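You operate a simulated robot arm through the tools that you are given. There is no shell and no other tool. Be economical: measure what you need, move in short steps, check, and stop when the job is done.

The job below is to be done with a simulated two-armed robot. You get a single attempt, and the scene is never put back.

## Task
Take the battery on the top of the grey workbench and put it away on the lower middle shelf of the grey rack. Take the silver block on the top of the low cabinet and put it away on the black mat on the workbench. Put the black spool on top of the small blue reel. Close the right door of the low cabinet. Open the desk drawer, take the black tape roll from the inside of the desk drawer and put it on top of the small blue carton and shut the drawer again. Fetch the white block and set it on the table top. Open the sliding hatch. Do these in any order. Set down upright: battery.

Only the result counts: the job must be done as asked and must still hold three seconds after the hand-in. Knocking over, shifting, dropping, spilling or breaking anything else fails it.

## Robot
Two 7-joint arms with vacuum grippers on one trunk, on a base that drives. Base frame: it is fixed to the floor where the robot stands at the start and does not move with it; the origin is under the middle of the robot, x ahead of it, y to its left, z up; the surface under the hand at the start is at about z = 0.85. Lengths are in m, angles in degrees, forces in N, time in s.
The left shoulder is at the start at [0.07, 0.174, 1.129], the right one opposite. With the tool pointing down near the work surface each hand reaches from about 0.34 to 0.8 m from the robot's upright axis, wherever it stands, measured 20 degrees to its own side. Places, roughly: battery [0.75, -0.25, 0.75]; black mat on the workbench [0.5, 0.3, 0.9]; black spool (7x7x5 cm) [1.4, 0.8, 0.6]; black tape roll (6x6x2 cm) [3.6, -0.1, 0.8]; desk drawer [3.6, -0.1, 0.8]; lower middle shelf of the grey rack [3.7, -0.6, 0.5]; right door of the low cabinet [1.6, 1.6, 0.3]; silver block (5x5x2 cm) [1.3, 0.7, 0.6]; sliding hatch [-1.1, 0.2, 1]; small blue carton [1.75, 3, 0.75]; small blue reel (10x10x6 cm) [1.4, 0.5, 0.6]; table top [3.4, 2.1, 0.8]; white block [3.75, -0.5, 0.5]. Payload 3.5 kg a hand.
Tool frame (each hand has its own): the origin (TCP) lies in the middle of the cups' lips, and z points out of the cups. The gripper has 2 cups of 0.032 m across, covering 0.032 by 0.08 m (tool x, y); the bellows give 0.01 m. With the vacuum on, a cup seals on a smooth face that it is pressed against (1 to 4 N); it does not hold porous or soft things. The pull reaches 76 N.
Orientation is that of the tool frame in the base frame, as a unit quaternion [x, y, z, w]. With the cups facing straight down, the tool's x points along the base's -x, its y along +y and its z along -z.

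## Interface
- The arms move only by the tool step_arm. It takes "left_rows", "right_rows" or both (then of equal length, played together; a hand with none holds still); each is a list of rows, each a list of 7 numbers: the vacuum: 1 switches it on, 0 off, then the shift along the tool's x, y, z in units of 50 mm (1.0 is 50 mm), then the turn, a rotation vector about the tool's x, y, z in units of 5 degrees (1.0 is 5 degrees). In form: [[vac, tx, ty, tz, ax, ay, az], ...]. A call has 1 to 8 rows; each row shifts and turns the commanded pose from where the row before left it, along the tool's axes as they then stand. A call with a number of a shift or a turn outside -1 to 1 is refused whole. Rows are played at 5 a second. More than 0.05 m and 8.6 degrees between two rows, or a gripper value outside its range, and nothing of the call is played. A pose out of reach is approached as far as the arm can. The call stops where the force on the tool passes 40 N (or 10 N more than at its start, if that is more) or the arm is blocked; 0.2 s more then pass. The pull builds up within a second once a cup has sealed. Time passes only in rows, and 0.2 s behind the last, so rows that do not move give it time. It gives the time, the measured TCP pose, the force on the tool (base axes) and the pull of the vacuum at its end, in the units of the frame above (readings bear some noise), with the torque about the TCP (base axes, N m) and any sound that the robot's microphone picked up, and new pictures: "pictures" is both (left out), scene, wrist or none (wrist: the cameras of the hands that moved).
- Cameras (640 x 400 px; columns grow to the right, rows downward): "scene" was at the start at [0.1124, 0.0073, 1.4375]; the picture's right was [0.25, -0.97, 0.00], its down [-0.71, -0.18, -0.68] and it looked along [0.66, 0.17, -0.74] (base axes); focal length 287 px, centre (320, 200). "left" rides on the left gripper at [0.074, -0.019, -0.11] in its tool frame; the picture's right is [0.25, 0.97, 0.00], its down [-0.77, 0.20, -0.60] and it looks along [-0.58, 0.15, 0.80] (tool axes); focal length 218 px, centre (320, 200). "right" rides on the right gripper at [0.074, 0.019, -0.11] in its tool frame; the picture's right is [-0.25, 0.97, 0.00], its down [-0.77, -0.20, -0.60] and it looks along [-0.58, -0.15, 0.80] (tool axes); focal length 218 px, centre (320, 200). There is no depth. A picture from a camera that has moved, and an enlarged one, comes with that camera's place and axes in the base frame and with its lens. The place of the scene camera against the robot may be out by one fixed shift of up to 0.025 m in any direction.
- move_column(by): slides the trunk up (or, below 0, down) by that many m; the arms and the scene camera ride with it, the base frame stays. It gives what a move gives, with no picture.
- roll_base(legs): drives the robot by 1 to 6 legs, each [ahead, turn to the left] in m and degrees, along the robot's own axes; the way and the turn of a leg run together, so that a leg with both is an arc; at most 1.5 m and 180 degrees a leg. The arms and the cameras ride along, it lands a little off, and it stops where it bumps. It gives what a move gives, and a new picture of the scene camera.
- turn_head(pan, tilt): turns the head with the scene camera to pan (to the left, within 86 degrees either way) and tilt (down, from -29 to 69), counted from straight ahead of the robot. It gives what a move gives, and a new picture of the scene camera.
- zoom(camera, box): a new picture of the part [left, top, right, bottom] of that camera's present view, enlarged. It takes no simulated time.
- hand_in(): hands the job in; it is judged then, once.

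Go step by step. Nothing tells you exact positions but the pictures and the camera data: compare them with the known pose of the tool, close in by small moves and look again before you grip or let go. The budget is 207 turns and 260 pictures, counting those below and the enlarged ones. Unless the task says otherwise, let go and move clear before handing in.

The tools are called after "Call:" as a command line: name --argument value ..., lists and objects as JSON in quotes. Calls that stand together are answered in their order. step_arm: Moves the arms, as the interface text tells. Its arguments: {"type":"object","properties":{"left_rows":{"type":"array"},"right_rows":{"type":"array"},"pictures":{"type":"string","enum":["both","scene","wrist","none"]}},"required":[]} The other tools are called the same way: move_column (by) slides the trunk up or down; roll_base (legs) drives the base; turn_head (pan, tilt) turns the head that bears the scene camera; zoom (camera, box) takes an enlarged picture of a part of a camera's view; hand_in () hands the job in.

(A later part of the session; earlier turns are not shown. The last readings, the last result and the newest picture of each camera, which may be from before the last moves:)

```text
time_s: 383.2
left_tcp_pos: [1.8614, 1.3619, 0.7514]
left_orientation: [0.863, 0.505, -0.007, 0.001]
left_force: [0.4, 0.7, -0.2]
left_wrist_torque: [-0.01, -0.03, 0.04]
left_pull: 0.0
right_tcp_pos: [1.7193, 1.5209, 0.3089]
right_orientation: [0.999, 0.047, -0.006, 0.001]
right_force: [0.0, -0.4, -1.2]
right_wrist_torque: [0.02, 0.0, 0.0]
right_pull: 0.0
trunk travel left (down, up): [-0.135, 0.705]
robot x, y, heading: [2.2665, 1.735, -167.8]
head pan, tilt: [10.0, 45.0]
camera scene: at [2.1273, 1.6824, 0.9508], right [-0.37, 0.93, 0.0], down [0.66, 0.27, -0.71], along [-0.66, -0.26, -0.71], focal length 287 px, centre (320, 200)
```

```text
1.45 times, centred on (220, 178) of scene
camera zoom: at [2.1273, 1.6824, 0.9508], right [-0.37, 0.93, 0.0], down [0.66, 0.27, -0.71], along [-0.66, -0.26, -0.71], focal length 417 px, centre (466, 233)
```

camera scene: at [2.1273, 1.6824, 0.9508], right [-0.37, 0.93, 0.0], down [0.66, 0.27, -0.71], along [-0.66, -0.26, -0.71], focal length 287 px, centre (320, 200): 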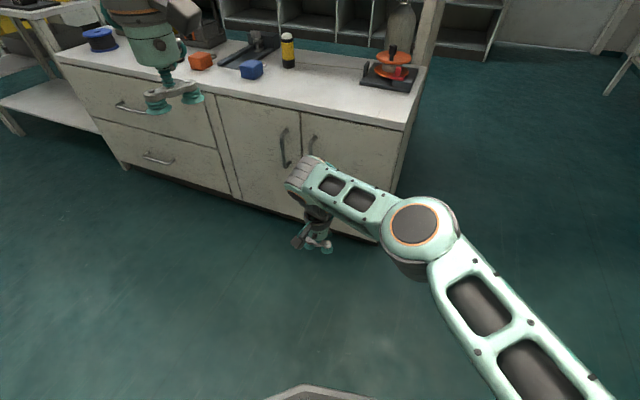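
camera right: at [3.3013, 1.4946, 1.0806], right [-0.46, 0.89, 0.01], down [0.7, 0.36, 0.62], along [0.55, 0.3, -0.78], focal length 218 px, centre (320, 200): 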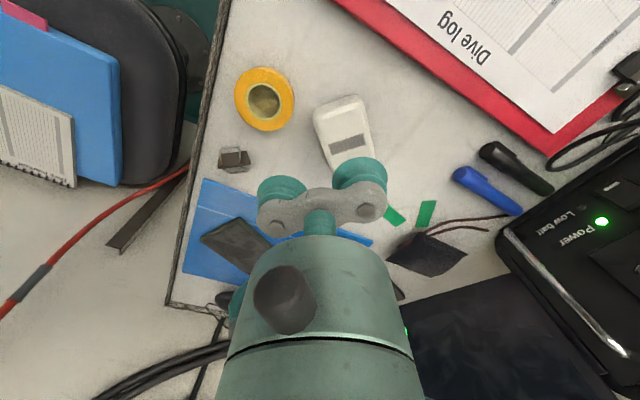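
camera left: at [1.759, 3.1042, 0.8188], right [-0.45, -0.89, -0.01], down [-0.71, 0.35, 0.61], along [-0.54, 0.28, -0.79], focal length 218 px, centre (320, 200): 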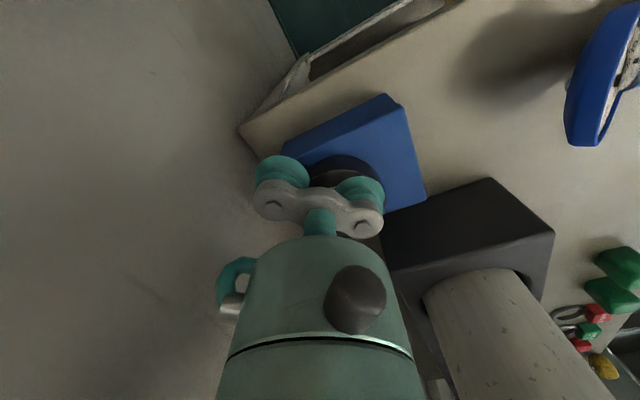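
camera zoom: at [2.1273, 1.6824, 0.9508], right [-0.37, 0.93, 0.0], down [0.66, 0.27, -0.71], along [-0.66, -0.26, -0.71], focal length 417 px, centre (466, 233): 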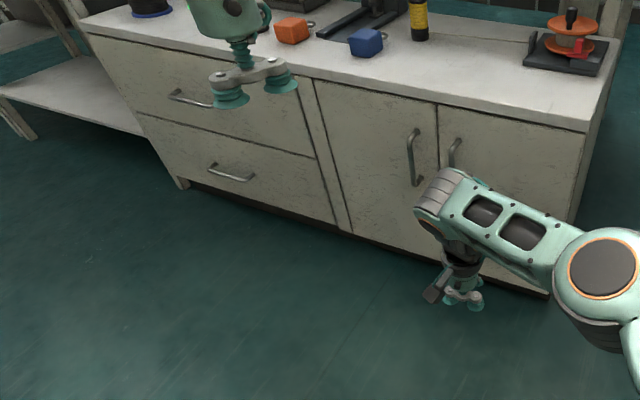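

The right door is shut flush. Driving along to face the reel/spool/silver block, raising the trunk.

Call:
move_column --by 0.4

Call:
roll_base --legs '[[0, 77.8], [1.1, 0], [0, -90]]'

Call:
turn_head --pan 0 --tilt 45

```text
time_s: 387.0
left_tcp_pos: [1.8597, 1.3616, 1.1513]
left_orientation: [0.863, 0.505, -0.006, 0.001]
left_force: [-0.3, -0.1, 0.9]
left_wrist_torque: [-0.01, 0.01, 0.01]
left_pull: 0.0
right_tcp_pos: [1.7186, 1.5191, 0.7071]
right_orientation: [0.999, 0.047, -0.006, 0.0]
right_force: [0.4, -0.2, 0.0]
right_wrist_torque: [0.0, -0.02, 0.02]
right_pull: 0.1
trunk travel left (down, up): [-0.535, 0.305]
robot x, y, heading: [2.2657, 1.7347, -168.1]
head pan, tilt: [10.0, 45.0]
```

```text
time_s: 399.8
left_tcp_pos: [1.7917, 0.3524, 1.1516]
left_orientation: [0.91, 0.414, -0.006, 0.001]
left_force: [-0.6, 0.8, 0.1]
left_wrist_torque: [-0.04, -0.01, -0.02]
left_pull: 0.1
right_tcp_pos: [1.6857, 0.5366, 0.7079]
right_orientation: [0.998, -0.055, -0.006, 0.0]
right_force: [-0.8, 0.4, -0.3]
right_wrist_torque: [-0.01, -0.01, 0.0]
right_pull: 0.0
trunk travel left (down, up): [-0.535, 0.305]
robot x, y, heading: [2.264, 0.6371, -179.7]
head pan, tilt: [10.0, 45.0]
camera scene: at [2.1197, 0.6085, 1.3507], right [-0.18, 0.98, 0.0], down [0.7, 0.13, -0.71], along [-0.7, -0.13, -0.71], focal length 287 px, centre (320, 200)
```

scene: 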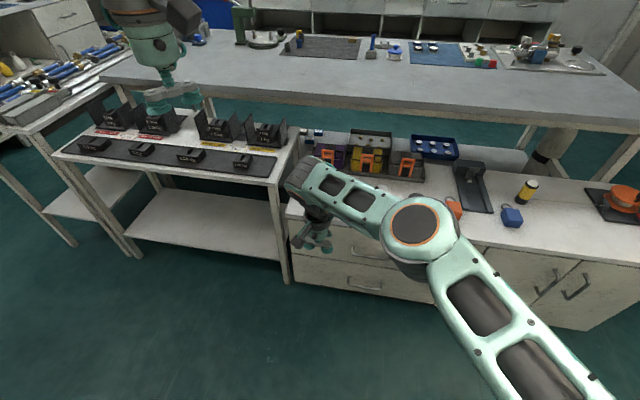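

```text
time_s: 400.5
left_tcp_pos: [1.791, 0.3524, 1.1509]
left_orientation: [0.91, 0.415, -0.007, 0.0]
left_force: [-0.6, -0.6, 0.6]
left_wrist_torque: [0.0, -0.01, 0.01]
left_pull: 0.0
right_tcp_pos: [1.6859, 0.5355, 0.7092]
right_orientation: [0.998, -0.056, -0.006, 0.0]
right_force: [-0.9, -0.6, -0.2]
right_wrist_torque: [0.02, -0.02, -0.01]
right_pull: 0.0
trunk travel left (down, up): [-0.535, 0.305]
robot x, y, heading: [2.2607, 0.6397, -179.9]
head pan, tilt: [0.0, 45.0]
camera scene: at [2.1185, 0.6221, 1.3508], right [0.0, 1.0, 0.0], down [0.71, 0.0, -0.71], along [-0.71, 0.0, -0.71], focal length 287 px, centre (320, 200)
```

scene: 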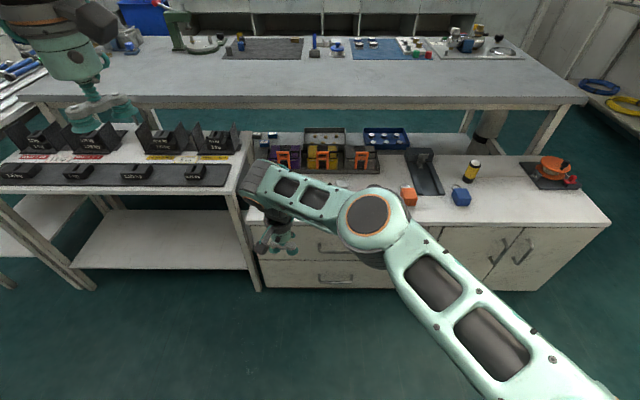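

The right arm hides the small items; raising it and moving it right.

Call:
step_arm --right_rows '[[0, 0, 0, -1, 0, 0, 0], [0, 0, 0, -1, 0, 0, 0], [0, 0, -0.7, -0.7, 0, 0, 0], [0, 0, -0.7, -0.7, 0, 0, 0], [0, 0, -0.7, -0.7, 0, 0, 0], [0, 0, -0.7, -0.7, 0, 0, 0], [0, 0, -0.9, 0, 0, 0, 0], [0, 0, -0.9, 0, 0, 0, 0]]' --pictures "scene"

```text
time_s: 402.3
left_tcp_pos: [1.793, 0.3536, 1.1525]
left_orientation: [0.91, 0.414, -0.007, 0.001]
left_force: [-0.4, -0.3, -0.5]
left_wrist_torque: [-0.03, 0.04, 0.0]
left_pull: 0.2
right_tcp_pos: [1.7152, 0.7657, 0.9505]
right_orientation: [0.998, -0.055, -0.006, 0.001]
right_force: [0.5, 0.1, -0.1]
right_wrist_torque: [0.02, 0.02, 0.01]
right_pull: 0.0
trunk travel left (down, up): [-0.535, 0.305]
robot x, y, heading: [2.2632, 0.6363, -179.9]
head pan, tilt: [0.0, 45.0]
camera scene: at [2.1194, 0.6241, 1.3508], right [0.0, 1.0, 0.0], down [0.71, 0.0, -0.71], along [-0.71, 0.0, -0.71], focal length 287 px, centre (320, 200)
```

scene: 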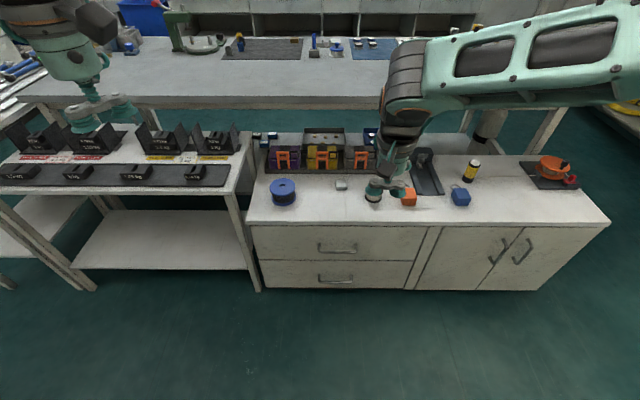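

Reel ≈[1.36,0.49], silver block ≈[1.30,0.71], spool ≈[1.37,0.82]. Driving 0.22 m closer and looking down with the right wrist camera.

Call:
roll_base --legs '[[0.22, 0]]'

Call:
step_arm --right_rows '[[0, -0.8, -0.8, 0, 0, 0, 0], [0, 0, 0, 0, 0, 0, 0]]' --pictures "wrist"

```text
time_s: 404.0
left_tcp_pos: [1.5735, 0.3498, 1.1511]
left_orientation: [0.91, 0.415, -0.006, 0.001]
left_force: [-0.3, -0.2, -0.3]
left_wrist_torque: [-0.02, -0.02, 0.02]
left_pull: 0.0
right_tcp_pos: [1.4934, 0.7626, 0.949]
right_orientation: [0.998, -0.055, -0.006, -0.001]
right_force: [-0.1, -0.5, -0.5]
right_wrist_torque: [0.03, -0.04, 0.0]
right_pull: 0.1
trunk travel left (down, up): [-0.535, 0.305]
robot x, y, heading: [2.0499, 0.6376, -179.9]
head pan, tilt: [0.0, 45.0]
camera scene: at [1.8994, 0.6213, 1.3507], right [0.0, 1.0, 0.0], down [0.71, 0.0, -0.71], along [-0.71, 0.0, -0.71], focal length 287 px, centre (320, 200)
```

scene: 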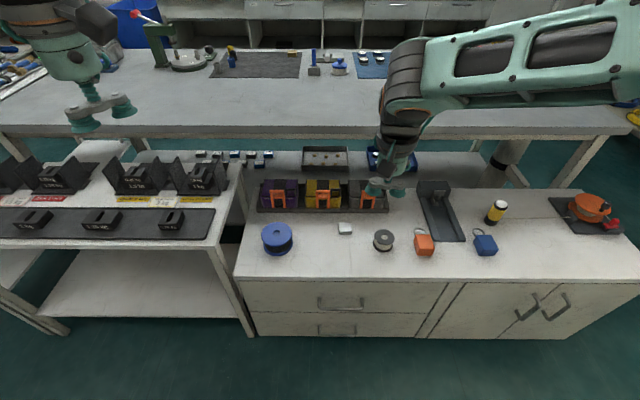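

```text
refused: row 1 steps farther than a row can; nothing moved
```

Call:
step_arm --right_rows '[[0, -0.75, -0.25, 0, 0, 0, 0], [0, -0.75, -0.25, 0, 0, 0, 0], [0, -0.75, -0.25, 0, 0, 0, 0], [0, 0, 0, 1, 0, 0, 0], [0, 0, 0, 0.6, 0, 0, 0], [0, 0, 0, 0, 0, 0, 0]]' --pictures "wrist"

Call:
zoom --camera "scene" --box '[230, 190, 450, 280]'

```text
time_s: 405.4
left_tcp_pos: [1.5725, 0.35, 1.1518]
left_orientation: [0.91, 0.415, -0.006, 0.0]
left_force: [0.4, -0.6, -0.1]
left_wrist_torque: [-0.03, 0.0, 0.0]
left_pull: 0.0
right_tcp_pos: [1.386, 0.8123, 0.8707]
right_orientation: [0.998, -0.055, -0.007, 0.0]
right_force: [0.4, -0.2, -0.3]
right_wrist_torque: [0.02, 0.0, 0.02]
right_pull: 0.0
trunk travel left (down, up): [-0.535, 0.305]
robot x, y, heading: [2.0458, 0.6349, -180.0]
head pan, tilt: [0.0, 45.0]
camera right: at [1.4595, 0.7849, 0.9811], right [-0.36, -0.93, 0.0], down [-0.74, 0.28, 0.61], along [-0.57, 0.22, -0.79], focal length 218 px, centre (320, 200)
```

right: 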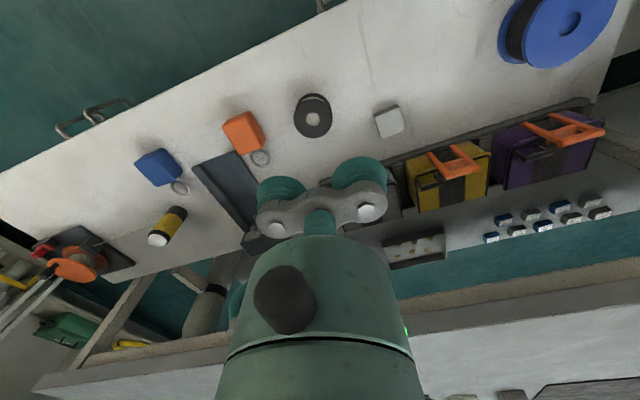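

```text
2.91 times, centred on (340, 235) of scene
camera zoom: at [1.9001, 0.6212, 1.3508], right [0.0, 1.0, 0.0], down [0.71, 0.0, -0.71], along [-0.71, 0.0, -0.71], focal length 835 px, centre (262, 98)
```

zoom: 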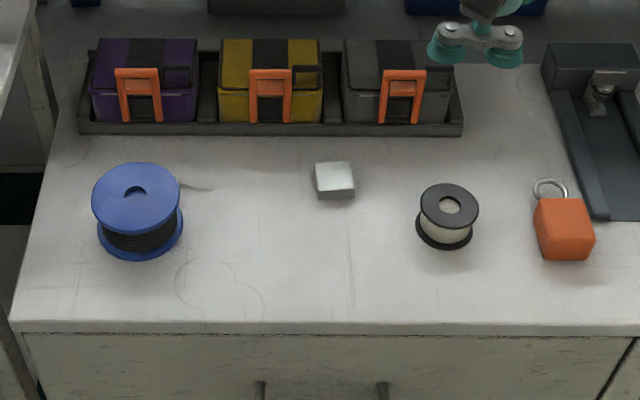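

Spool top ≈[1.370,0.831,0.665], hub hole about 2 cm, so a centred cup should seal as with the tape. Moving one cup over it and lowering partway.

Call:
step_arm --right_rows '[[0, -0.36, 0.146, 0.8, 0, 0, 0], [0, 0, 0, 1, 0, 0, 0], [0, 0, 0, 0.9, 0, 0, 0], [0, 0, 0, 0, 0, 0, 0]]' --pictures "none"

Call:
zoom --camera "right" --box '[230, 80, 390, 200]'

```text
time_s: 406.4
left_tcp_pos: [1.5737, 0.3515, 1.1514]
left_orientation: [0.91, 0.415, -0.006, 0.0]
left_force: [-0.2, -0.1, -0.5]
left_wrist_torque: [0.04, 0.02, 0.05]
left_pull: 0.0
right_tcp_pos: [1.3666, 0.8082, 0.7354]
right_orientation: [0.998, -0.056, -0.007, -0.001]
right_force: [-0.2, 0.7, -0.1]
right_wrist_torque: [0.02, -0.01, 0.01]
right_pull: 0.0
trunk travel left (down, up): [-0.535, 0.305]
robot x, y, heading: [2.0468, 0.6321, -179.8]
head pan, tilt: [0.0, 45.0]
```

```text
3.33 times, centred on (310, 140) of right
camera zoom: at [1.439, 0.7802, 0.8458], right [-0.36, -0.93, 0.0], down [-0.74, 0.28, 0.61], along [-0.57, 0.22, -0.79], focal length 728 px, centre (353, 400)
```

zoom: 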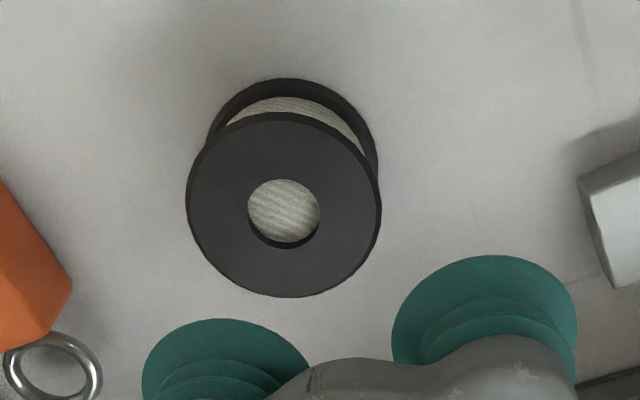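

Scale cues suggest the spool top may be lower (≈0.60). I'll lower 4 cm more and look again to settle it.

Call:
step_arm --right_rows '[[0, 0, 0, 0.8, 0, 0, 0], [0, 0, 0, 0, 0, 0, 0]]' --pictures "none"

Call:
zoom --camera "right" --box '[230, 80, 390, 200]'

```text
time_s: 407.0
left_tcp_pos: [1.5753, 0.3503, 1.1526]
left_orientation: [0.91, 0.415, -0.007, 0.001]
left_force: [0.2, -0.3, 0.0]
left_wrist_torque: [0.01, 0.0, 0.03]
left_pull: 0.0
right_tcp_pos: [1.3653, 0.8072, 0.6961]
right_orientation: [0.998, -0.055, -0.007, 0.0]
right_force: [-0.3, -0.5, 0.3]
right_wrist_torque: [-0.02, 0.01, -0.02]
right_pull: 0.0
trunk travel left (down, up): [-0.535, 0.305]
robot x, y, heading: [2.0485, 0.6333, -179.7]
head pan, tilt: [0.0, 45.0]
```

```text
3.33 times, centred on (310, 140) of right
camera zoom: at [1.4384, 0.7801, 0.8067], right [-0.36, -0.93, 0.0], down [-0.74, 0.28, 0.61], along [-0.57, 0.22, -0.79], focal length 728 px, centre (353, 400)
```

zoom: 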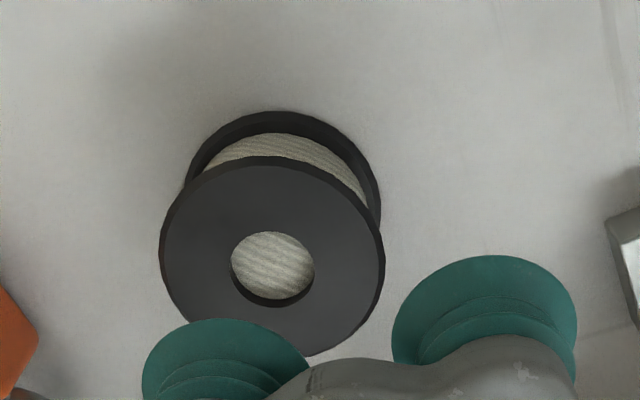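

Now estimated at [1.356,0.837], top 0.60–0.625. Descending in stages with vacuum on.

Call:
step_arm --right_rows '[[1, -0.21, -0.08, 0.6, 0, 0, 0], [1, 0, 0, 0.5, 0, 0, 0], [1, 0, 0, 0.16, 0, 0, 0], [1, 0, 0, 0.16, 0, 0, 0], [1, 0, 0, 0, 0, 0, 0]]' --pictures "wrist"

```text
time_s: 408.2
left_tcp_pos: [1.574, 0.3508, 1.1515]
left_orientation: [0.91, 0.414, -0.007, 0.001]
left_force: [0.8, -0.4, -0.2]
left_wrist_torque: [0.0, 0.01, 0.01]
left_pull: 0.0
right_tcp_pos: [1.3538, 0.8109, 0.6238]
right_orientation: [0.998, -0.055, -0.007, 0.0]
right_force: [-0.7, -0.5, -0.5]
right_wrist_torque: [0.77, -0.09, -0.01]
right_pull: 38.1
trunk travel left (down, up): [-0.535, 0.305]
robot x, y, heading: [2.0473, 0.6341, -179.8]
head pan, tilt: [0.0, 45.0]
camera right: at [1.4269, 0.7849, 0.7353], right [-0.36, -0.93, 0.0], down [-0.74, 0.28, 0.61], along [-0.57, 0.22, -0.79], focal length 218 px, centre (320, 200)
```

right: 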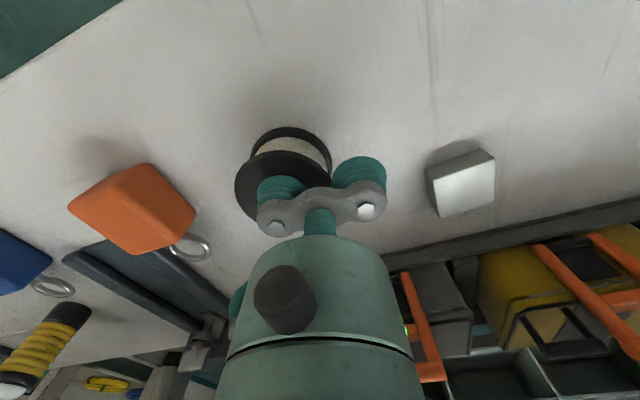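

Sealed on the spool. Lifting 18 cm; then a 27.5° left turn of the base should bring it right over the reel.

Call:
step_arm --right_rows '[[1, 0, 0, -0.3, 0, 0, 0], [1, 0, 0, -0.7, 0, 0, 0], [1, 0, 0, -0.9, 0, 0, 0], [1, 0, 0, -0.9, 0, 0, 0], [1, 0, 0, -0.8, 0, 0, 0], [1, 0, 0, 0, 0, 0, 0]]' --pictures "none"

Call:
roll_base --legs '[[0, 14], [0, 13.5]]'

Call:
step_arm --right_rows '[[1, 0, 0, 0, 0, 0, 0]]' --pictures "wrist"

```text
time_s: 409.6
left_tcp_pos: [1.573, 0.351, 1.1504]
left_orientation: [0.91, 0.415, -0.006, 0.0]
left_force: [-0.3, -0.8, -0.1]
left_wrist_torque: [-0.01, -0.05, 0.03]
left_pull: 0.0
right_tcp_pos: [1.355, 0.8127, 0.8034]
right_orientation: [0.998, -0.055, -0.005, 0.0]
right_force: [-0.5, -0.4, -0.5]
right_wrist_torque: [0.73, -0.1, -0.02]
right_pull: 38.0
trunk travel left (down, up): [-0.535, 0.305]
robot x, y, heading: [2.0477, 0.635, -179.8]
head pan, tilt: [0.0, 45.0]
```

```text
time_s: 411.7
left_tcp_pos: [1.7595, 0.1634, 1.152]
left_orientation: [0.784, 0.62, -0.006, 0.002]
left_force: [0.1, -0.6, -0.5]
left_wrist_torque: [0.04, -0.01, 0.03]
left_pull: 0.0
right_tcp_pos: [1.3505, 0.4715, 0.8042]
right_orientation: [0.983, 0.185, -0.006, 0.001]
right_force: [0.1, -0.2, -0.5]
right_wrist_torque: [0.7, 0.25, -0.02]
right_pull: 37.7
trunk travel left (down, up): [-0.535, 0.305]
robot x, y, heading: [2.0461, 0.6372, -152.3]
head pan, tilt: [0.0, 45.0]
camera scene: at [1.9151, 0.5606, 1.3508], right [-0.47, 0.88, 0.0], down [0.62, 0.33, -0.71], along [-0.62, -0.33, -0.71], focal length 287 px, centre (320, 200)
```

scene: 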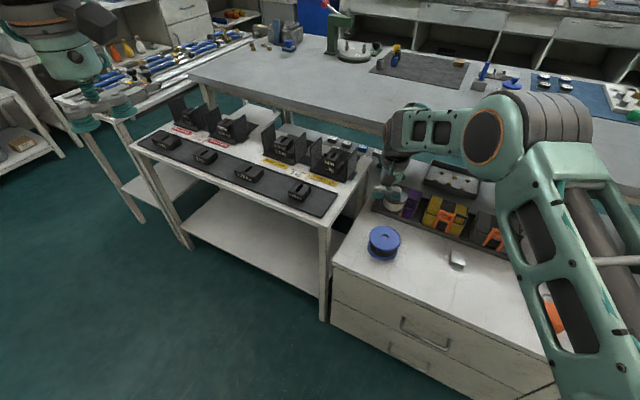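

```text
time_s: 412.1
left_tcp_pos: [1.7593, 0.1637, 1.1521]
left_orientation: [0.784, 0.62, -0.005, 0.003]
left_force: [0.2, 0.6, 0.2]
left_wrist_torque: [0.0, -0.01, -0.01]
left_pull: 0.0
right_tcp_pos: [1.3515, 0.4726, 0.8051]
right_orientation: [0.983, 0.186, -0.006, 0.001]
right_force: [-0.1, 0.9, -1.3]
right_wrist_torque: [0.66, 0.26, -0.05]
right_pull: 37.7
trunk travel left (down, up): [-0.535, 0.305]
robot x, y, heading: [2.0443, 0.6326, -151.9]
head pan, tilt: [0.0, 45.0]
camera right: at [1.4287, 0.4811, 0.9153], right [0.12, -0.99, 0.0], down [-0.78, -0.09, 0.61], along [-0.61, -0.07, -0.79], focal length 218 px, centre (320, 200)
```

right: 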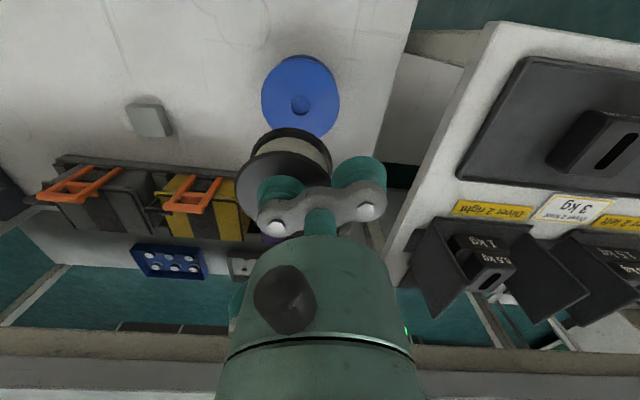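

Reel top centre ≈[1.361,0.498]; correcting 1.8 cm toward me and lowering to just above it.

Call:
step_arm --right_rows '[[1, 0.36, 0.08, 0.7, 0, 0, 0], [1, 0, 0, 0.9, 0, 0, 0], [1, 0, 0, 0.2, 0, 0, 0], [1, 0, 0, 0, 0, 0, 0]]' --pictures "wrist"

Call:
zoom --camera "scene" --box '[330, 160, 450, 280]'

```text
time_s: 413.1
left_tcp_pos: [1.7603, 0.1633, 1.1519]
left_orientation: [0.784, 0.62, -0.006, 0.003]
left_force: [-0.2, -0.5, -0.3]
left_wrist_torque: [-0.02, 0.02, -0.01]
left_pull: 0.1
right_tcp_pos: [1.3689, 0.473, 0.7136]
right_orientation: [0.983, 0.185, -0.006, 0.001]
right_force: [1.0, 0.4, -0.8]
right_wrist_torque: [0.7, 0.28, -0.03]
right_pull: 37.9
trunk travel left (down, up): [-0.535, 0.305]
robot x, y, heading: [2.0475, 0.6376, -152.1]
head pan, tilt: [0.0, 45.0]
camera right: at [1.4461, 0.4828, 0.8254], right [0.12, -0.99, 0.0], down [-0.78, -0.09, 0.61], along [-0.61, -0.07, -0.79], focal length 218 px, centre (320, 200)
```

right: 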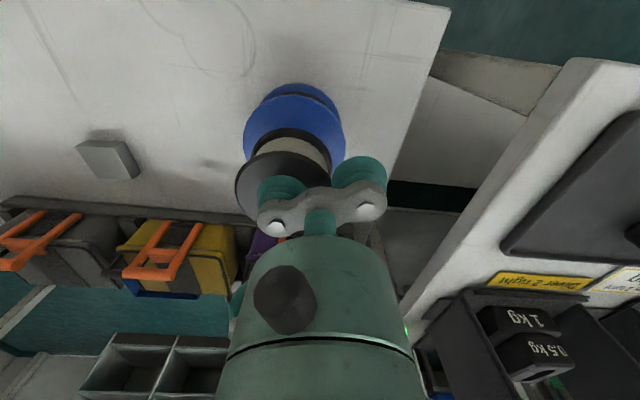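

```text
3.33 times, centred on (390, 220) of scene
camera zoom: at [1.9148, 0.5602, 1.3507], right [-0.47, 0.88, 0.0], down [0.62, 0.33, -0.71], along [-0.62, -0.33, -0.71], focal length 956 px, centre (87, 133)
```

zoom: 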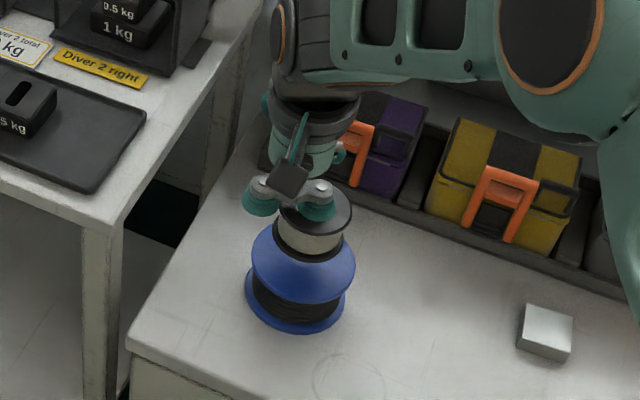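

Well centred. Lowering onto the reel.

Call:
step_arm --right_rows '[[1, 0, 0.04, 0.4, 0, 0, 0], [1, 0, 0, 0.2, 0, 0, 0], [1, 0, 0, 0.1, 0, 0, 0], [1, 0, 0, 0.08, 0, 0, 0], [1, 0, 0, 0, 0, 0, 0]]' --pictures "none"

Call:
zoom --camera "scene" --box '[330, 160, 450, 280]'

```text
time_s: 414.3
left_tcp_pos: [1.7608, 0.1642, 1.153]
left_orientation: [0.784, 0.62, -0.007, 0.002]
left_force: [-0.2, 0.4, 1.4]
left_wrist_torque: [0.0, 0.02, 0.0]
left_pull: 0.0
right_tcp_pos: [1.3689, 0.471, 0.6783]
right_orientation: [0.983, 0.184, -0.008, 0.001]
right_force: [-4.2, -0.9, 14.8]
right_wrist_torque: [1.02, 0.22, 0.05]
right_pull: 37.6
trunk travel left (down, up): [-0.535, 0.305]
robot x, y, heading: [2.0469, 0.6371, -152.2]
head pan, tilt: [0.0, 45.0]
```

```text
3.33 times, centred on (390, 220) of scene
camera zoom: at [1.9169, 0.5605, 1.3512], right [-0.47, 0.88, 0.0], down [0.62, 0.33, -0.71], along [-0.63, -0.33, -0.71], focal length 956 px, centre (87, 133)
```

zoom: 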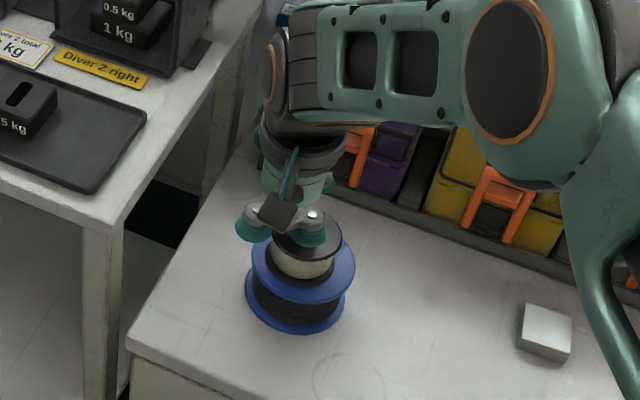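

Contact, centred. Releasing and lifting away.

Call:
step_arm --right_rows '[[0, 0, 0, 0, 0, 0, 0], [0, 0, 0, 0, 0, 0, 0], [0, 0, 0, 0, 0, 0, 0], [0, 0, 0, -0.15, 0, 0, 0], [0, 0, 0, -0.5, 0, 0, 0], [0, 0, 0, -1, 0, 0, 0], [0, 0, 0, -1, 0, 0, 0]]' --pictures "none"

Call:
zoom --camera "scene" --box '[330, 160, 490, 300]'

```text
time_s: 415.9
left_tcp_pos: [1.7595, 0.1649, 1.1518]
left_orientation: [0.784, 0.621, -0.007, 0.001]
left_force: [-0.3, 1.0, 0.2]
left_wrist_torque: [0.0, 0.01, 0.03]
left_pull: 0.0
right_tcp_pos: [1.3721, 0.4719, 0.8094]
right_orientation: [0.983, 0.185, -0.007, 0.001]
right_force: [0.8, -0.3, 1.1]
right_wrist_torque: [0.0, 0.01, -0.02]
right_pull: 0.0
trunk travel left (down, up): [-0.535, 0.305]
robot x, y, heading: [2.0448, 0.6343, -151.9]
head pan, tilt: [0.0, 45.0]
```

```text
2.86 times, centred on (410, 230) of scene
camera zoom: at [1.9164, 0.5607, 1.3508], right [-0.47, 0.88, 0.0], down [0.62, 0.33, -0.71], along [-0.63, -0.33, -0.71], focal length 820 px, centre (63, 114)
```

zoom: 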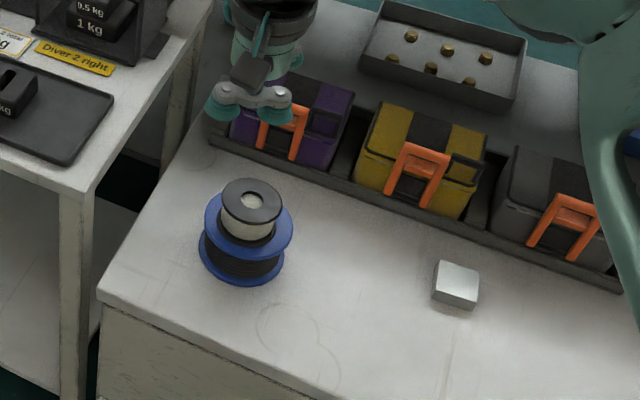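

The spool rests on the reel. Turning right 18° to bring the right hand over the silver block.

Call:
roll_base --legs '[[0, -18.2]]'

Call:
step_arm --right_rows '[[0, -0.3, 0, 0, 0, 0, 0], [0, 0, 0, 0, 0, 0, 0]]' --pictures "wrist"

```text
time_s: 417.3
left_tcp_pos: [1.6265, 0.277, 1.1522]
left_orientation: [0.872, 0.489, -0.006, 0.002]
left_force: [-0.5, 0.1, 0.7]
left_wrist_torque: [-0.05, -0.01, 0.01]
left_pull: 0.0
right_tcp_pos: [1.3536, 0.6915, 0.8064]
right_orientation: [1.0, 0.027, -0.006, 0.0]
right_force: [0.6, -0.2, 0.0]
right_wrist_torque: [0.01, -0.01, -0.01]
right_pull: 0.0
trunk travel left (down, up): [-0.535, 0.305]
robot x, y, heading: [2.0426, 0.6344, -170.5]
head pan, tilt: [0.0, 45.0]
camera scene: at [1.9016, 0.6001, 1.3508], right [-0.17, 0.99, 0.0], down [0.7, 0.12, -0.71], along [-0.7, -0.12, -0.71], focal length 287 px, centre (320, 200)
```

scene: 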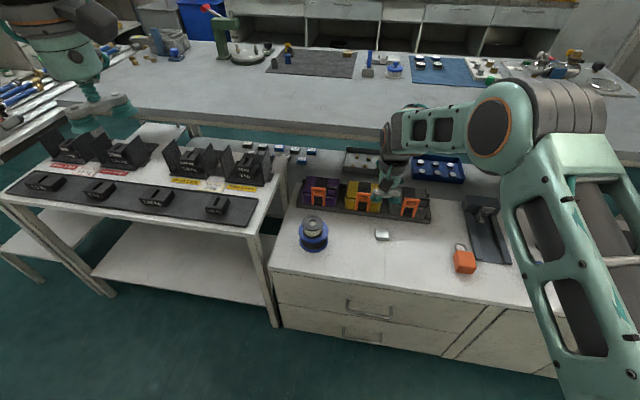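

```text
time_s: 417.9
left_tcp_pos: [1.6271, 0.2763, 1.1523]
left_orientation: [0.872, 0.489, -0.006, 0.001]
left_force: [0.4, -0.6, 0.4]
left_wrist_torque: [0.01, 0.0, 0.04]
left_pull: 0.1
right_tcp_pos: [1.3372, 0.6899, 0.8078]
right_orientation: [1.0, 0.028, -0.005, 0.0]
right_force: [-0.7, 0.7, 0.1]
right_wrist_torque: [0.03, 0.01, 0.0]
right_pull: 0.0
trunk travel left (down, up): [-0.535, 0.305]
robot x, y, heading: [2.0474, 0.6353, -170.1]
head pan, tilt: [0.0, 45.0]
camera right: at [1.4146, 0.6757, 0.9179], right [-0.2, -0.98, 0.0], down [-0.77, 0.16, 0.61], along [-0.6, 0.12, -0.79], focal length 218 px, centre (320, 200)
```

right: 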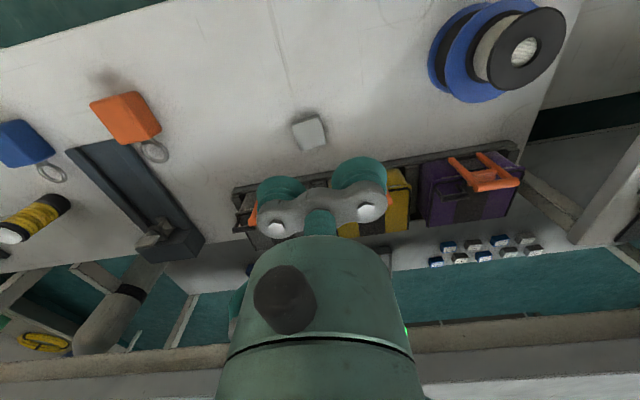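

Silver block at ≈[1.30,0.715]. Moving the base 6 cm closer, then aligning the cup and descending.

Call:
roll_base --legs '[[0.06, 0]]'

```text
time_s: 418.9
left_tcp_pos: [1.5692, 0.2667, 1.1517]
left_orientation: [0.872, 0.489, -0.007, 0.001]
left_force: [-0.1, 0.1, 0.5]
left_wrist_torque: [-0.01, 0.0, 0.04]
left_pull: 0.1
right_tcp_pos: [1.2791, 0.6804, 0.8078]
right_orientation: [1.0, 0.028, -0.008, -0.001]
right_force: [0.0, 0.1, 0.3]
right_wrist_torque: [-0.01, -0.05, 0.0]
right_pull: 0.0
trunk travel left (down, up): [-0.535, 0.305]
robot x, y, heading: [1.9877, 0.623, -170.0]
head pan, tilt: [0.0, 45.0]
camera scene: at [1.8443, 0.5898, 1.351], right [-0.17, 0.99, 0.0], down [0.7, 0.12, -0.71], along [-0.7, -0.12, -0.71], focal length 287 px, centre (320, 200)
```

scene: 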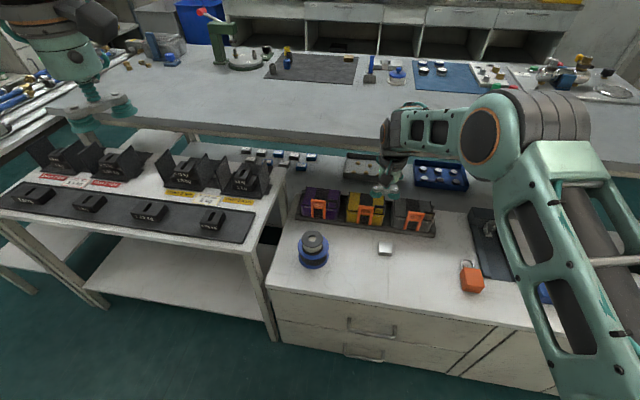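

Call:
step_arm --right_rows '[[0, 0.47, -0.19, 0, 0, 0, 0], [0, 0, 0, 1, 0, 0, 0], [0, 0, 0, 1, 0, 0, 0], [0, 0, 0, 0.9, 0, 0, 0], [0, 0, 0, 0, 0, 0, 0]]' --pictures "wrist"

```text
time_s: 420.1
left_tcp_pos: [1.5676, 0.2667, 1.1512]
left_orientation: [0.872, 0.489, -0.007, 0.001]
left_force: [0.2, -0.3, -0.2]
left_wrist_torque: [0.02, -0.01, 0.01]
left_pull: 0.1
right_tcp_pos: [1.2988, 0.6902, 0.6615]
right_orientation: [1.0, 0.027, -0.006, 0.0]
right_force: [0.1, 0.7, 0.1]
right_wrist_torque: [0.0, 0.02, -0.03]
right_pull: 0.1
trunk travel left (down, up): [-0.535, 0.305]
robot x, y, heading: [1.9862, 0.6268, -170.0]
head pan, tilt: [0.0, 45.0]
camera right: at [1.3754, 0.6754, 0.7722], right [-0.2, -0.98, 0.0], down [-0.77, 0.16, 0.61], along [-0.6, 0.12, -0.79], focal length 218 px, centre (320, 200)
```

right: 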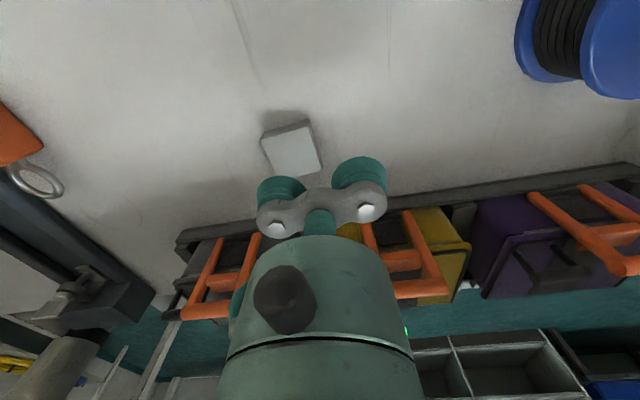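

Aligned. Descending with vacuum to seal on the block.

Call:
step_arm --right_rows '[[1, -0.06, -0.08, 0.9, 0, 0, 0], [1, 0, 0, 0.3, 0, 0, 0], [1, 0, 0, 0.16, 0, 0, 0], [1, 0, 0, 0.1, 0, 0, 0], [1, 0, 0, 0.08, 0, 0, 0], [1, 0, 0, 0, 0, 0, 0]]' --pictures "none"

```text
time_s: 421.5
left_tcp_pos: [1.5704, 0.2642, 1.1519]
left_orientation: [0.872, 0.49, -0.008, 0.001]
left_force: [-0.2, -0.1, -0.8]
left_wrist_torque: [0.01, -0.03, 0.01]
left_pull: 0.1
right_tcp_pos: [1.2948, 0.6929, 0.5886]
right_orientation: [1.0, 0.028, -0.01, 0.0]
right_force: [-10.1, -2.1, 29.6]
right_wrist_torque: [1.25, -0.21, 0.13]
right_pull: 38.4
trunk travel left (down, up): [-0.535, 0.305]
robot x, y, heading: [1.9863, 0.6254, -170.0]
head pan, tilt: [0.0, 45.0]
```

Sealed. Lifting, tucking in, and raising the trunk for the trip round to the front of the bench.

Call:
step_arm --right_rows '[[1, 0, 0, -0.2, 0, 0, 0], [1, 0, 0, -0.6, 0, 0, 0], [1, 0, 0, -1, 0, 0, 0], [1, 0, 0, -1, 0, 0, 0], [1, 0.5, 0, -0.8, 0, 0, 0], [1, 1, 0, 0, 0, 0, 0], [1, 1, 0, 0, 0, 0, 0], [1, 1, 0, 0, 0, 0, 0]]' --pictures "none"

Call:
move_column --by 0.25

Call:
roll_base --legs '[[-0.3, 0], [0, -30], [0, -30], [0, -20]]'

```text
time_s: 423.3
left_tcp_pos: [1.5687, 0.2676, 1.1515]
left_orientation: [0.872, 0.49, -0.007, 0.001]
left_force: [-1.1, -0.3, -0.6]
left_wrist_torque: [0.01, 0.02, 0.0]
left_pull: 0.0
right_tcp_pos: [1.4746, 0.7044, 0.7638]
right_orientation: [1.0, 0.027, -0.007, 0.001]
right_force: [-0.3, -0.3, -0.5]
right_wrist_torque: [0.92, 0.04, 0.0]
right_pull: 37.7
trunk travel left (down, up): [-0.535, 0.305]
robot x, y, heading: [1.9862, 0.6263, -170.2]
head pan, tilt: [0.0, 45.0]
```

```text
time_s: 425.9
left_tcp_pos: [1.5672, 0.266, 1.402]
left_orientation: [0.873, 0.488, -0.006, 0.001]
left_force: [-0.5, 0.3, 1.0]
left_wrist_torque: [-0.01, 0.0, -0.04]
left_pull: 0.0
right_tcp_pos: [1.4732, 0.7048, 1.0137]
right_orientation: [1.0, 0.028, -0.006, 0.001]
right_force: [0.4, -0.6, -1.1]
right_wrist_torque: [0.91, 0.04, 0.03]
right_pull: 37.6
trunk travel left (down, up): [-0.785, 0.055]
robot x, y, heading: [1.9872, 0.6241, -170.1]
head pan, tilt: [0.0, 45.0]
```

```text
time_s: 431.9
left_tcp_pos: [1.855, 1.0266, 1.4011]
left_orientation: [0.983, -0.186, -0.006, -0.003]
left_force: [0.2, 0.5, 0.5]
left_wrist_torque: [0.04, 0.01, 0.0]
left_pull: 0.1
right_tcp_pos: [2.2695, 1.1948, 1.013]
right_orientation: [0.783, -0.622, -0.004, -0.005]
right_force: [-0.7, 0.3, -1.9]
right_wrist_torque: [0.2, -0.88, -0.03]
right_pull: 37.8
trunk travel left (down, up): [-0.785, 0.055]
robot x, y, heading: [2.2853, 0.6781, 109.9]
head pan, tilt: [0.0, 45.0]
camera scene: at [2.221, 0.7855, 1.6008], right [0.94, 0.34, 0.0], down [0.24, -0.67, -0.71], along [-0.24, 0.67, -0.71], focal length 287 px, centre (320, 200)
```

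scene: 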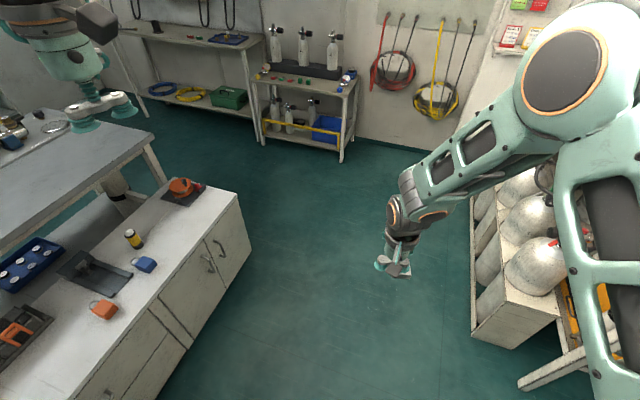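

Clear path. Driving around the cabinet's end and west along the aisle.

Call:
roll_base --legs '[[0.8, 0], [0.75, 0], [0, 35], [0, 35.2]]'

Call:
roll_base --legs '[[1.05, 0], [1.0, 0], [0, 30], [0, 30], [0, 30]]'

```text
time_s: 443.2
left_tcp_pos: [1.2875, 1.8464, 1.402]
left_orientation: [0.91, 0.414, -0.006, 0.001]
left_force: [0.4, -0.2, -0.5]
left_wrist_torque: [-0.02, -0.03, 0.03]
left_pull: 0.0
right_tcp_pos: [1.2687, 2.2933, 1.012]
right_orientation: [0.998, -0.057, -0.006, -0.001]
right_force: [-0.1, 0.0, -0.7]
right_wrist_torque: [0.88, -0.13, 0.01]
right_pull: 37.1
trunk travel left (down, up): [-0.785, 0.055]
robot x, y, heading: [1.7615, 2.1255, -179.9]
head pan, tilt: [0.0, 45.0]
camera scene: at [1.6152, 2.1156, 1.6008], right [0.0, 1.0, 0.0], down [0.71, 0.0, -0.71], along [-0.71, 0.0, -0.71], focal length 287 px, centre (320, 200)
```

scene: 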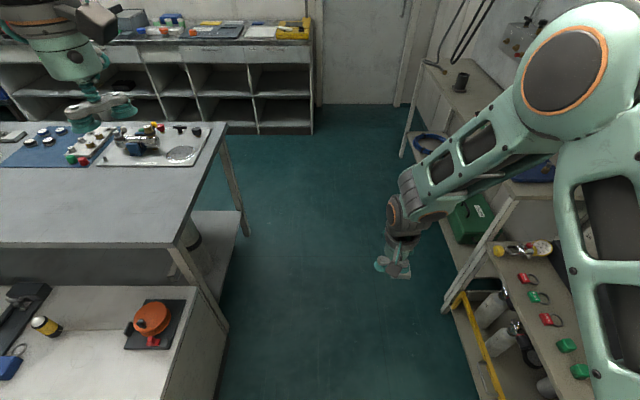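

```text
time_s: 457.8
left_tcp_pos: [0.0069, 1.6432, 1.4019]
left_orientation: [0.346, 0.938, -0.004, 0.006]
left_force: [0.9, 0.0, 0.2]
left_wrist_torque: [-0.02, 0.0, -0.01]
left_pull: 0.0
right_tcp_pos: [-0.4396, 1.6192, 1.0133]
right_orientation: [0.741, 0.671, -0.004, 0.004]
right_force: [0.7, 0.0, 0.0]
right_wrist_torque: [0.11, 0.9, -0.03]
right_pull: 37.6
trunk travel left (down, up): [-0.785, 0.055]
robot x, y, heading: [-0.279, 2.1139, -89.3]
head pan, tilt: [0.0, 45.0]
camera scene: at [-0.2939, 1.9699, 1.6007], right [-1.0, -0.01, 0.0], down [-0.01, 0.71, -0.71], along [0.01, -0.71, -0.71], focal length 287 px, centre (320, 200)
```

scene: 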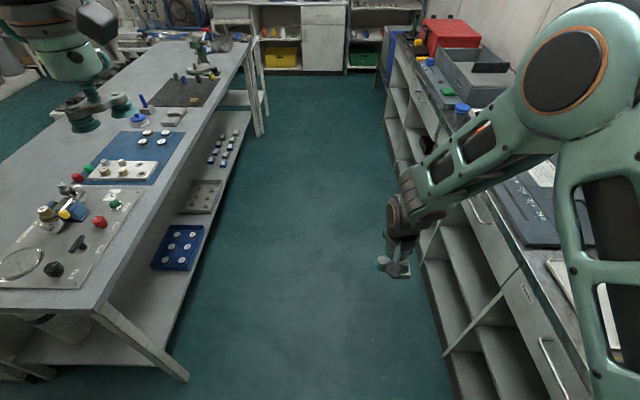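

Driving south along the aisle to y≈0.55, then turning to the bench.

Call:
roll_base --legs '[[0.8, 0], [0.76, 0], [0, 30], [0, 30], [0, 29.3]]'

Call:
roll_base --legs '[[0.24, 0]]'

Call:
step_arm --right_rows '[[1, 0, 0, 0, 0, 0, 0]]' --pictures "wrist"

```text
time_s: 470.2
left_tcp_pos: [0.207, 0.8354, 1.4002]
left_orientation: [-0.416, 0.909, 0.001, 0.006]
left_force: [0.2, 0.2, -0.6]
left_wrist_torque: [-0.05, -0.01, 0.04]
left_pull: 0.2
right_tcp_pos: [0.2278, 0.3899, 1.0119]
right_orientation: [0.056, 0.998, 0.0, 0.007]
right_force: [0.0, 0.6, 0.0]
right_wrist_torque: [-0.87, 0.12, -0.02]
right_pull: 38.4
trunk travel left (down, up): [-0.785, 0.055]
robot x, y, heading: [-0.2679, 0.5533, 0.1]
head pan, tilt: [0.0, 45.0]
camera scene: at [-0.1479, 0.5408, 1.6007], right [0.0, -1.0, 0.0], down [-0.71, 0.0, -0.71], along [0.71, 0.0, -0.71], focal length 287 px, centre (320, 200)
```

scene: 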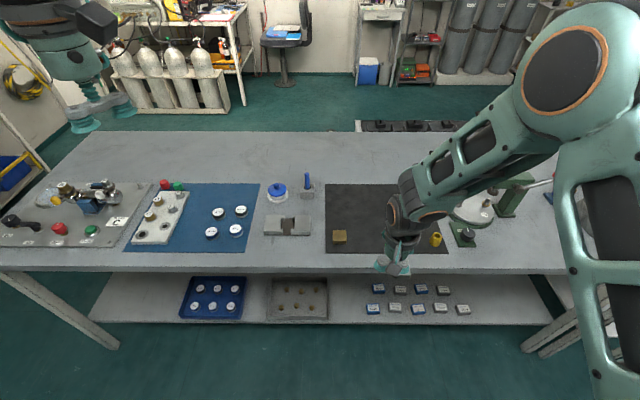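

```text
time_s: 472.0
left_tcp_pos: [0.4462, 0.8357, 1.4021]
left_orientation: [-0.414, 0.91, 0.001, 0.008]
left_force: [-0.7, -0.1, -0.1]
left_wrist_torque: [0.01, 0.0, -0.02]
left_pull: 0.0
right_tcp_pos: [0.4667, 0.3897, 1.0136]
right_orientation: [0.056, 0.998, -0.001, 0.007]
right_force: [-0.7, 0.4, -2.2]
right_wrist_torque: [-0.92, 0.11, 0.02]
right_pull: 38.0
trunk travel left (down, up): [-0.785, 0.055]
robot x, y, heading: [-0.0259, 0.5539, 0.4]
head pan, tilt: [0.0, 45.0]
camera scene: at [0.0892, 0.5415, 1.601], right [0.0, -1.0, 0.0], down [-0.71, 0.0, -0.71], along [0.71, 0.0, -0.71], focal length 287 px, centre (320, 200)
```

scene: 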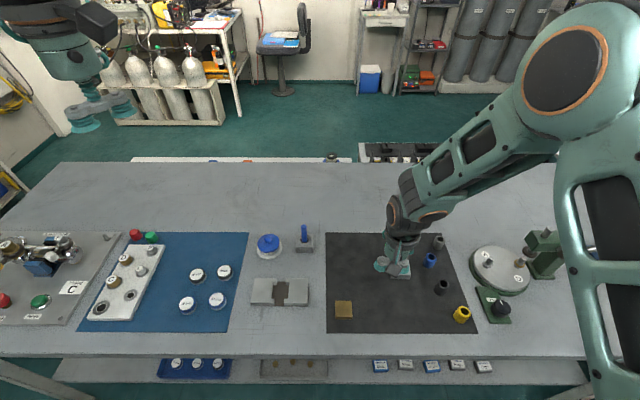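

```text
time_s: 472.4
left_tcp_pos: [0.446, 0.8369, 1.4023]
left_orientation: [-0.414, 0.91, 0.0, 0.007]
left_force: [0.3, -0.6, 0.3]
left_wrist_torque: [-0.01, 0.01, 0.01]
left_pull: 0.0
right_tcp_pos: [0.4674, 0.3897, 1.0138]
right_orientation: [0.056, 0.998, 0.0, 0.007]
right_force: [-0.3, 0.4, -0.7]
right_wrist_torque: [-0.88, 0.1, -0.02]
right_pull: 37.8
trunk travel left (down, up): [-0.785, 0.055]
robot x, y, heading: [-0.0247, 0.555, 0.1]
head pan, tilt: [0.0, 45.0]
camera right: at [0.3952, 0.417, 1.1242], right [0.36, 0.93, 0.0], down [0.73, -0.29, 0.62], along [0.57, -0.22, -0.79], focal length 218 px, centre (320, 200)
```

right: 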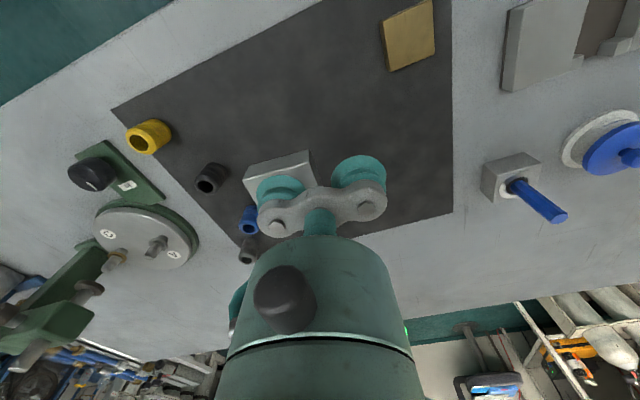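

Below is plain black mat around [0.49,0.39]. Shifting slightly to its middle and lowering.

Call:
step_arm --right_rows '[[1, -0.6, 0.6, 0, 0, 0, 0], [1, 0, 0, 1, 0, 0, 0], [1, 0, 0, 0.9, 0, 0, 0], [1, 0, 0, 0.5, 0, 0, 0], [1, 0, 0, 0, 0, 0, 0]]' --pictures "wrist"

```text
time_s: 473.6
left_tcp_pos: [0.4481, 0.8368, 1.4015]
left_orientation: [-0.414, 0.91, 0.0, 0.008]
left_force: [-0.4, -0.1, -0.2]
left_wrist_torque: [0.01, -0.02, 0.0]
left_pull: 0.0
right_tcp_pos: [0.5013, 0.4165, 0.8937]
right_orientation: [0.056, 0.998, 0.0, 0.008]
right_force: [0.3, 0.6, -1.7]
right_wrist_torque: [-0.87, 0.11, 0.0]
right_pull: 38.6
trunk travel left (down, up): [-0.785, 0.055]
robot x, y, heading: [-0.0219, 0.5537, 0.6]
head pan, tilt: [0.0, 45.0]
camera right: at [0.4301, 0.4432, 1.0036], right [0.36, 0.93, 0.0], down [0.73, -0.29, 0.61], along [0.57, -0.22, -0.79], focal length 218 px, centre (320, 200)
```

right: 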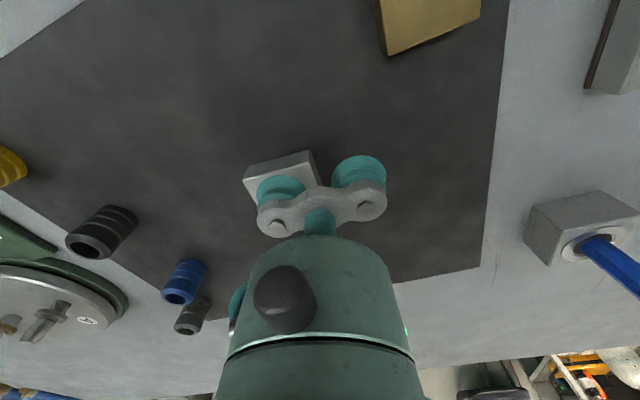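

Well inside the mat with clear surroundings. Lowering in small steps to contact.

Call:
step_arm --right_rows '[[1, 0, 0, 0.2, 0, 0, 0], [1, 0, 0, 0.1, 0, 0, 0], [1, 0, 0, 0.1, 0, 0, 0], [1, 0, 0, 0.06, 0, 0, 0], [1, 0, 0, 0, 0, 0, 0]]' --pictures "none"

```text
time_s: 474.8
left_tcp_pos: [0.4478, 0.8358, 1.4031]
left_orientation: [-0.414, 0.91, 0.0, 0.007]
left_force: [-0.6, -0.9, 0.3]
left_wrist_torque: [0.0, -0.02, 0.02]
left_pull: 0.0
right_tcp_pos: [0.5027, 0.4153, 0.871]
right_orientation: [0.057, 0.998, -0.001, 0.006]
right_force: [0.2, -1.5, 6.0]
right_wrist_torque: [-0.91, 0.17, -0.02]
right_pull: 37.6
trunk travel left (down, up): [-0.785, 0.055]
robot x, y, heading: [-0.0261, 0.5561, 0.1]
head pan, tilt: [0.0, 45.0]
```

Touching the mat (6 N). Releasing and lifting clear.

Call:
step_arm --right_rows '[[0, 0, 0, 0, 0, 0, 0], [0, 0, 0, 0, 0, 0, 0], [0, 0, 0, 0, 0, 0, 0], [0, 0, 0, -0.15, 0, 0, 0], [0, 0, 0, -0.6, 0, 0, 0], [0, 0, 0, -1, 0, 0, 0], [0, 0, 0, -1, 0, 0, 0], [0, 0, 0, 0, 0, 0, 0]]' --pictures "both"

```text
time_s: 476.6
left_tcp_pos: [0.4476, 0.8365, 1.4015]
left_orientation: [-0.414, 0.91, 0.001, 0.006]
left_force: [-0.8, -0.6, -0.2]
left_wrist_torque: [-0.01, 0.0, -0.01]
left_pull: 0.1
right_tcp_pos: [0.5017, 0.4153, 1.0085]
right_orientation: [0.057, 0.998, -0.001, 0.006]
right_force: [-0.2, -0.2, -0.4]
right_wrist_torque: [0.03, 0.02, -0.02]
right_pull: 0.0
trunk travel left (down, up): [-0.785, 0.055]
robot x, y, heading: [-0.0253, 0.5531, 0.4]
head pan, tilt: [0.0, 45.0]
camera scene: at [0.0921, 0.5414, 1.6007], right [0.0, -1.0, 0.0], down [-0.71, 0.0, -0.71], along [0.71, 0.0, -0.71], focal length 287 px, centre (320, 200)
camera right: at [0.4301, 0.4439, 1.1191], right [0.36, 0.93, 0.0], down [0.74, -0.29, 0.61], along [0.57, -0.22, -0.79], focal length 218 px, centre (320, 200)
```

scene: 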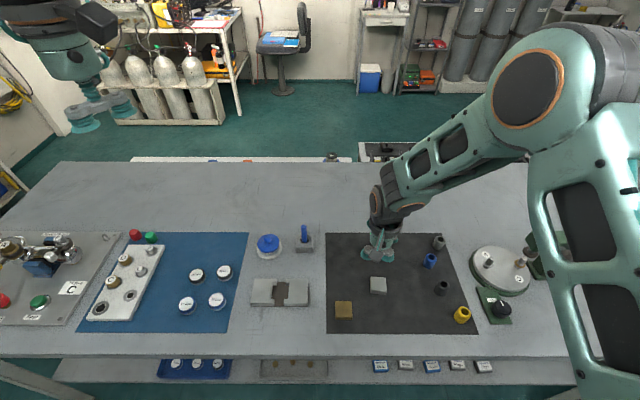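
right: 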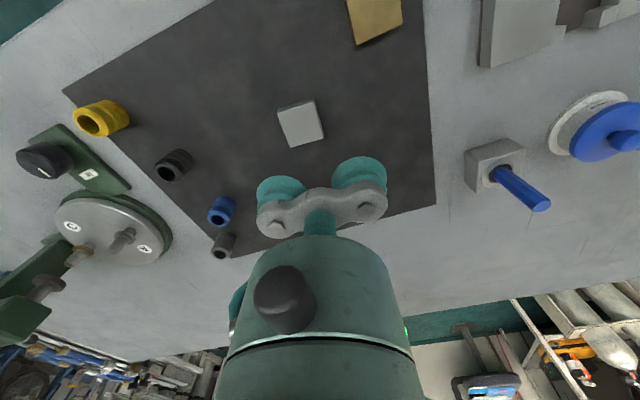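

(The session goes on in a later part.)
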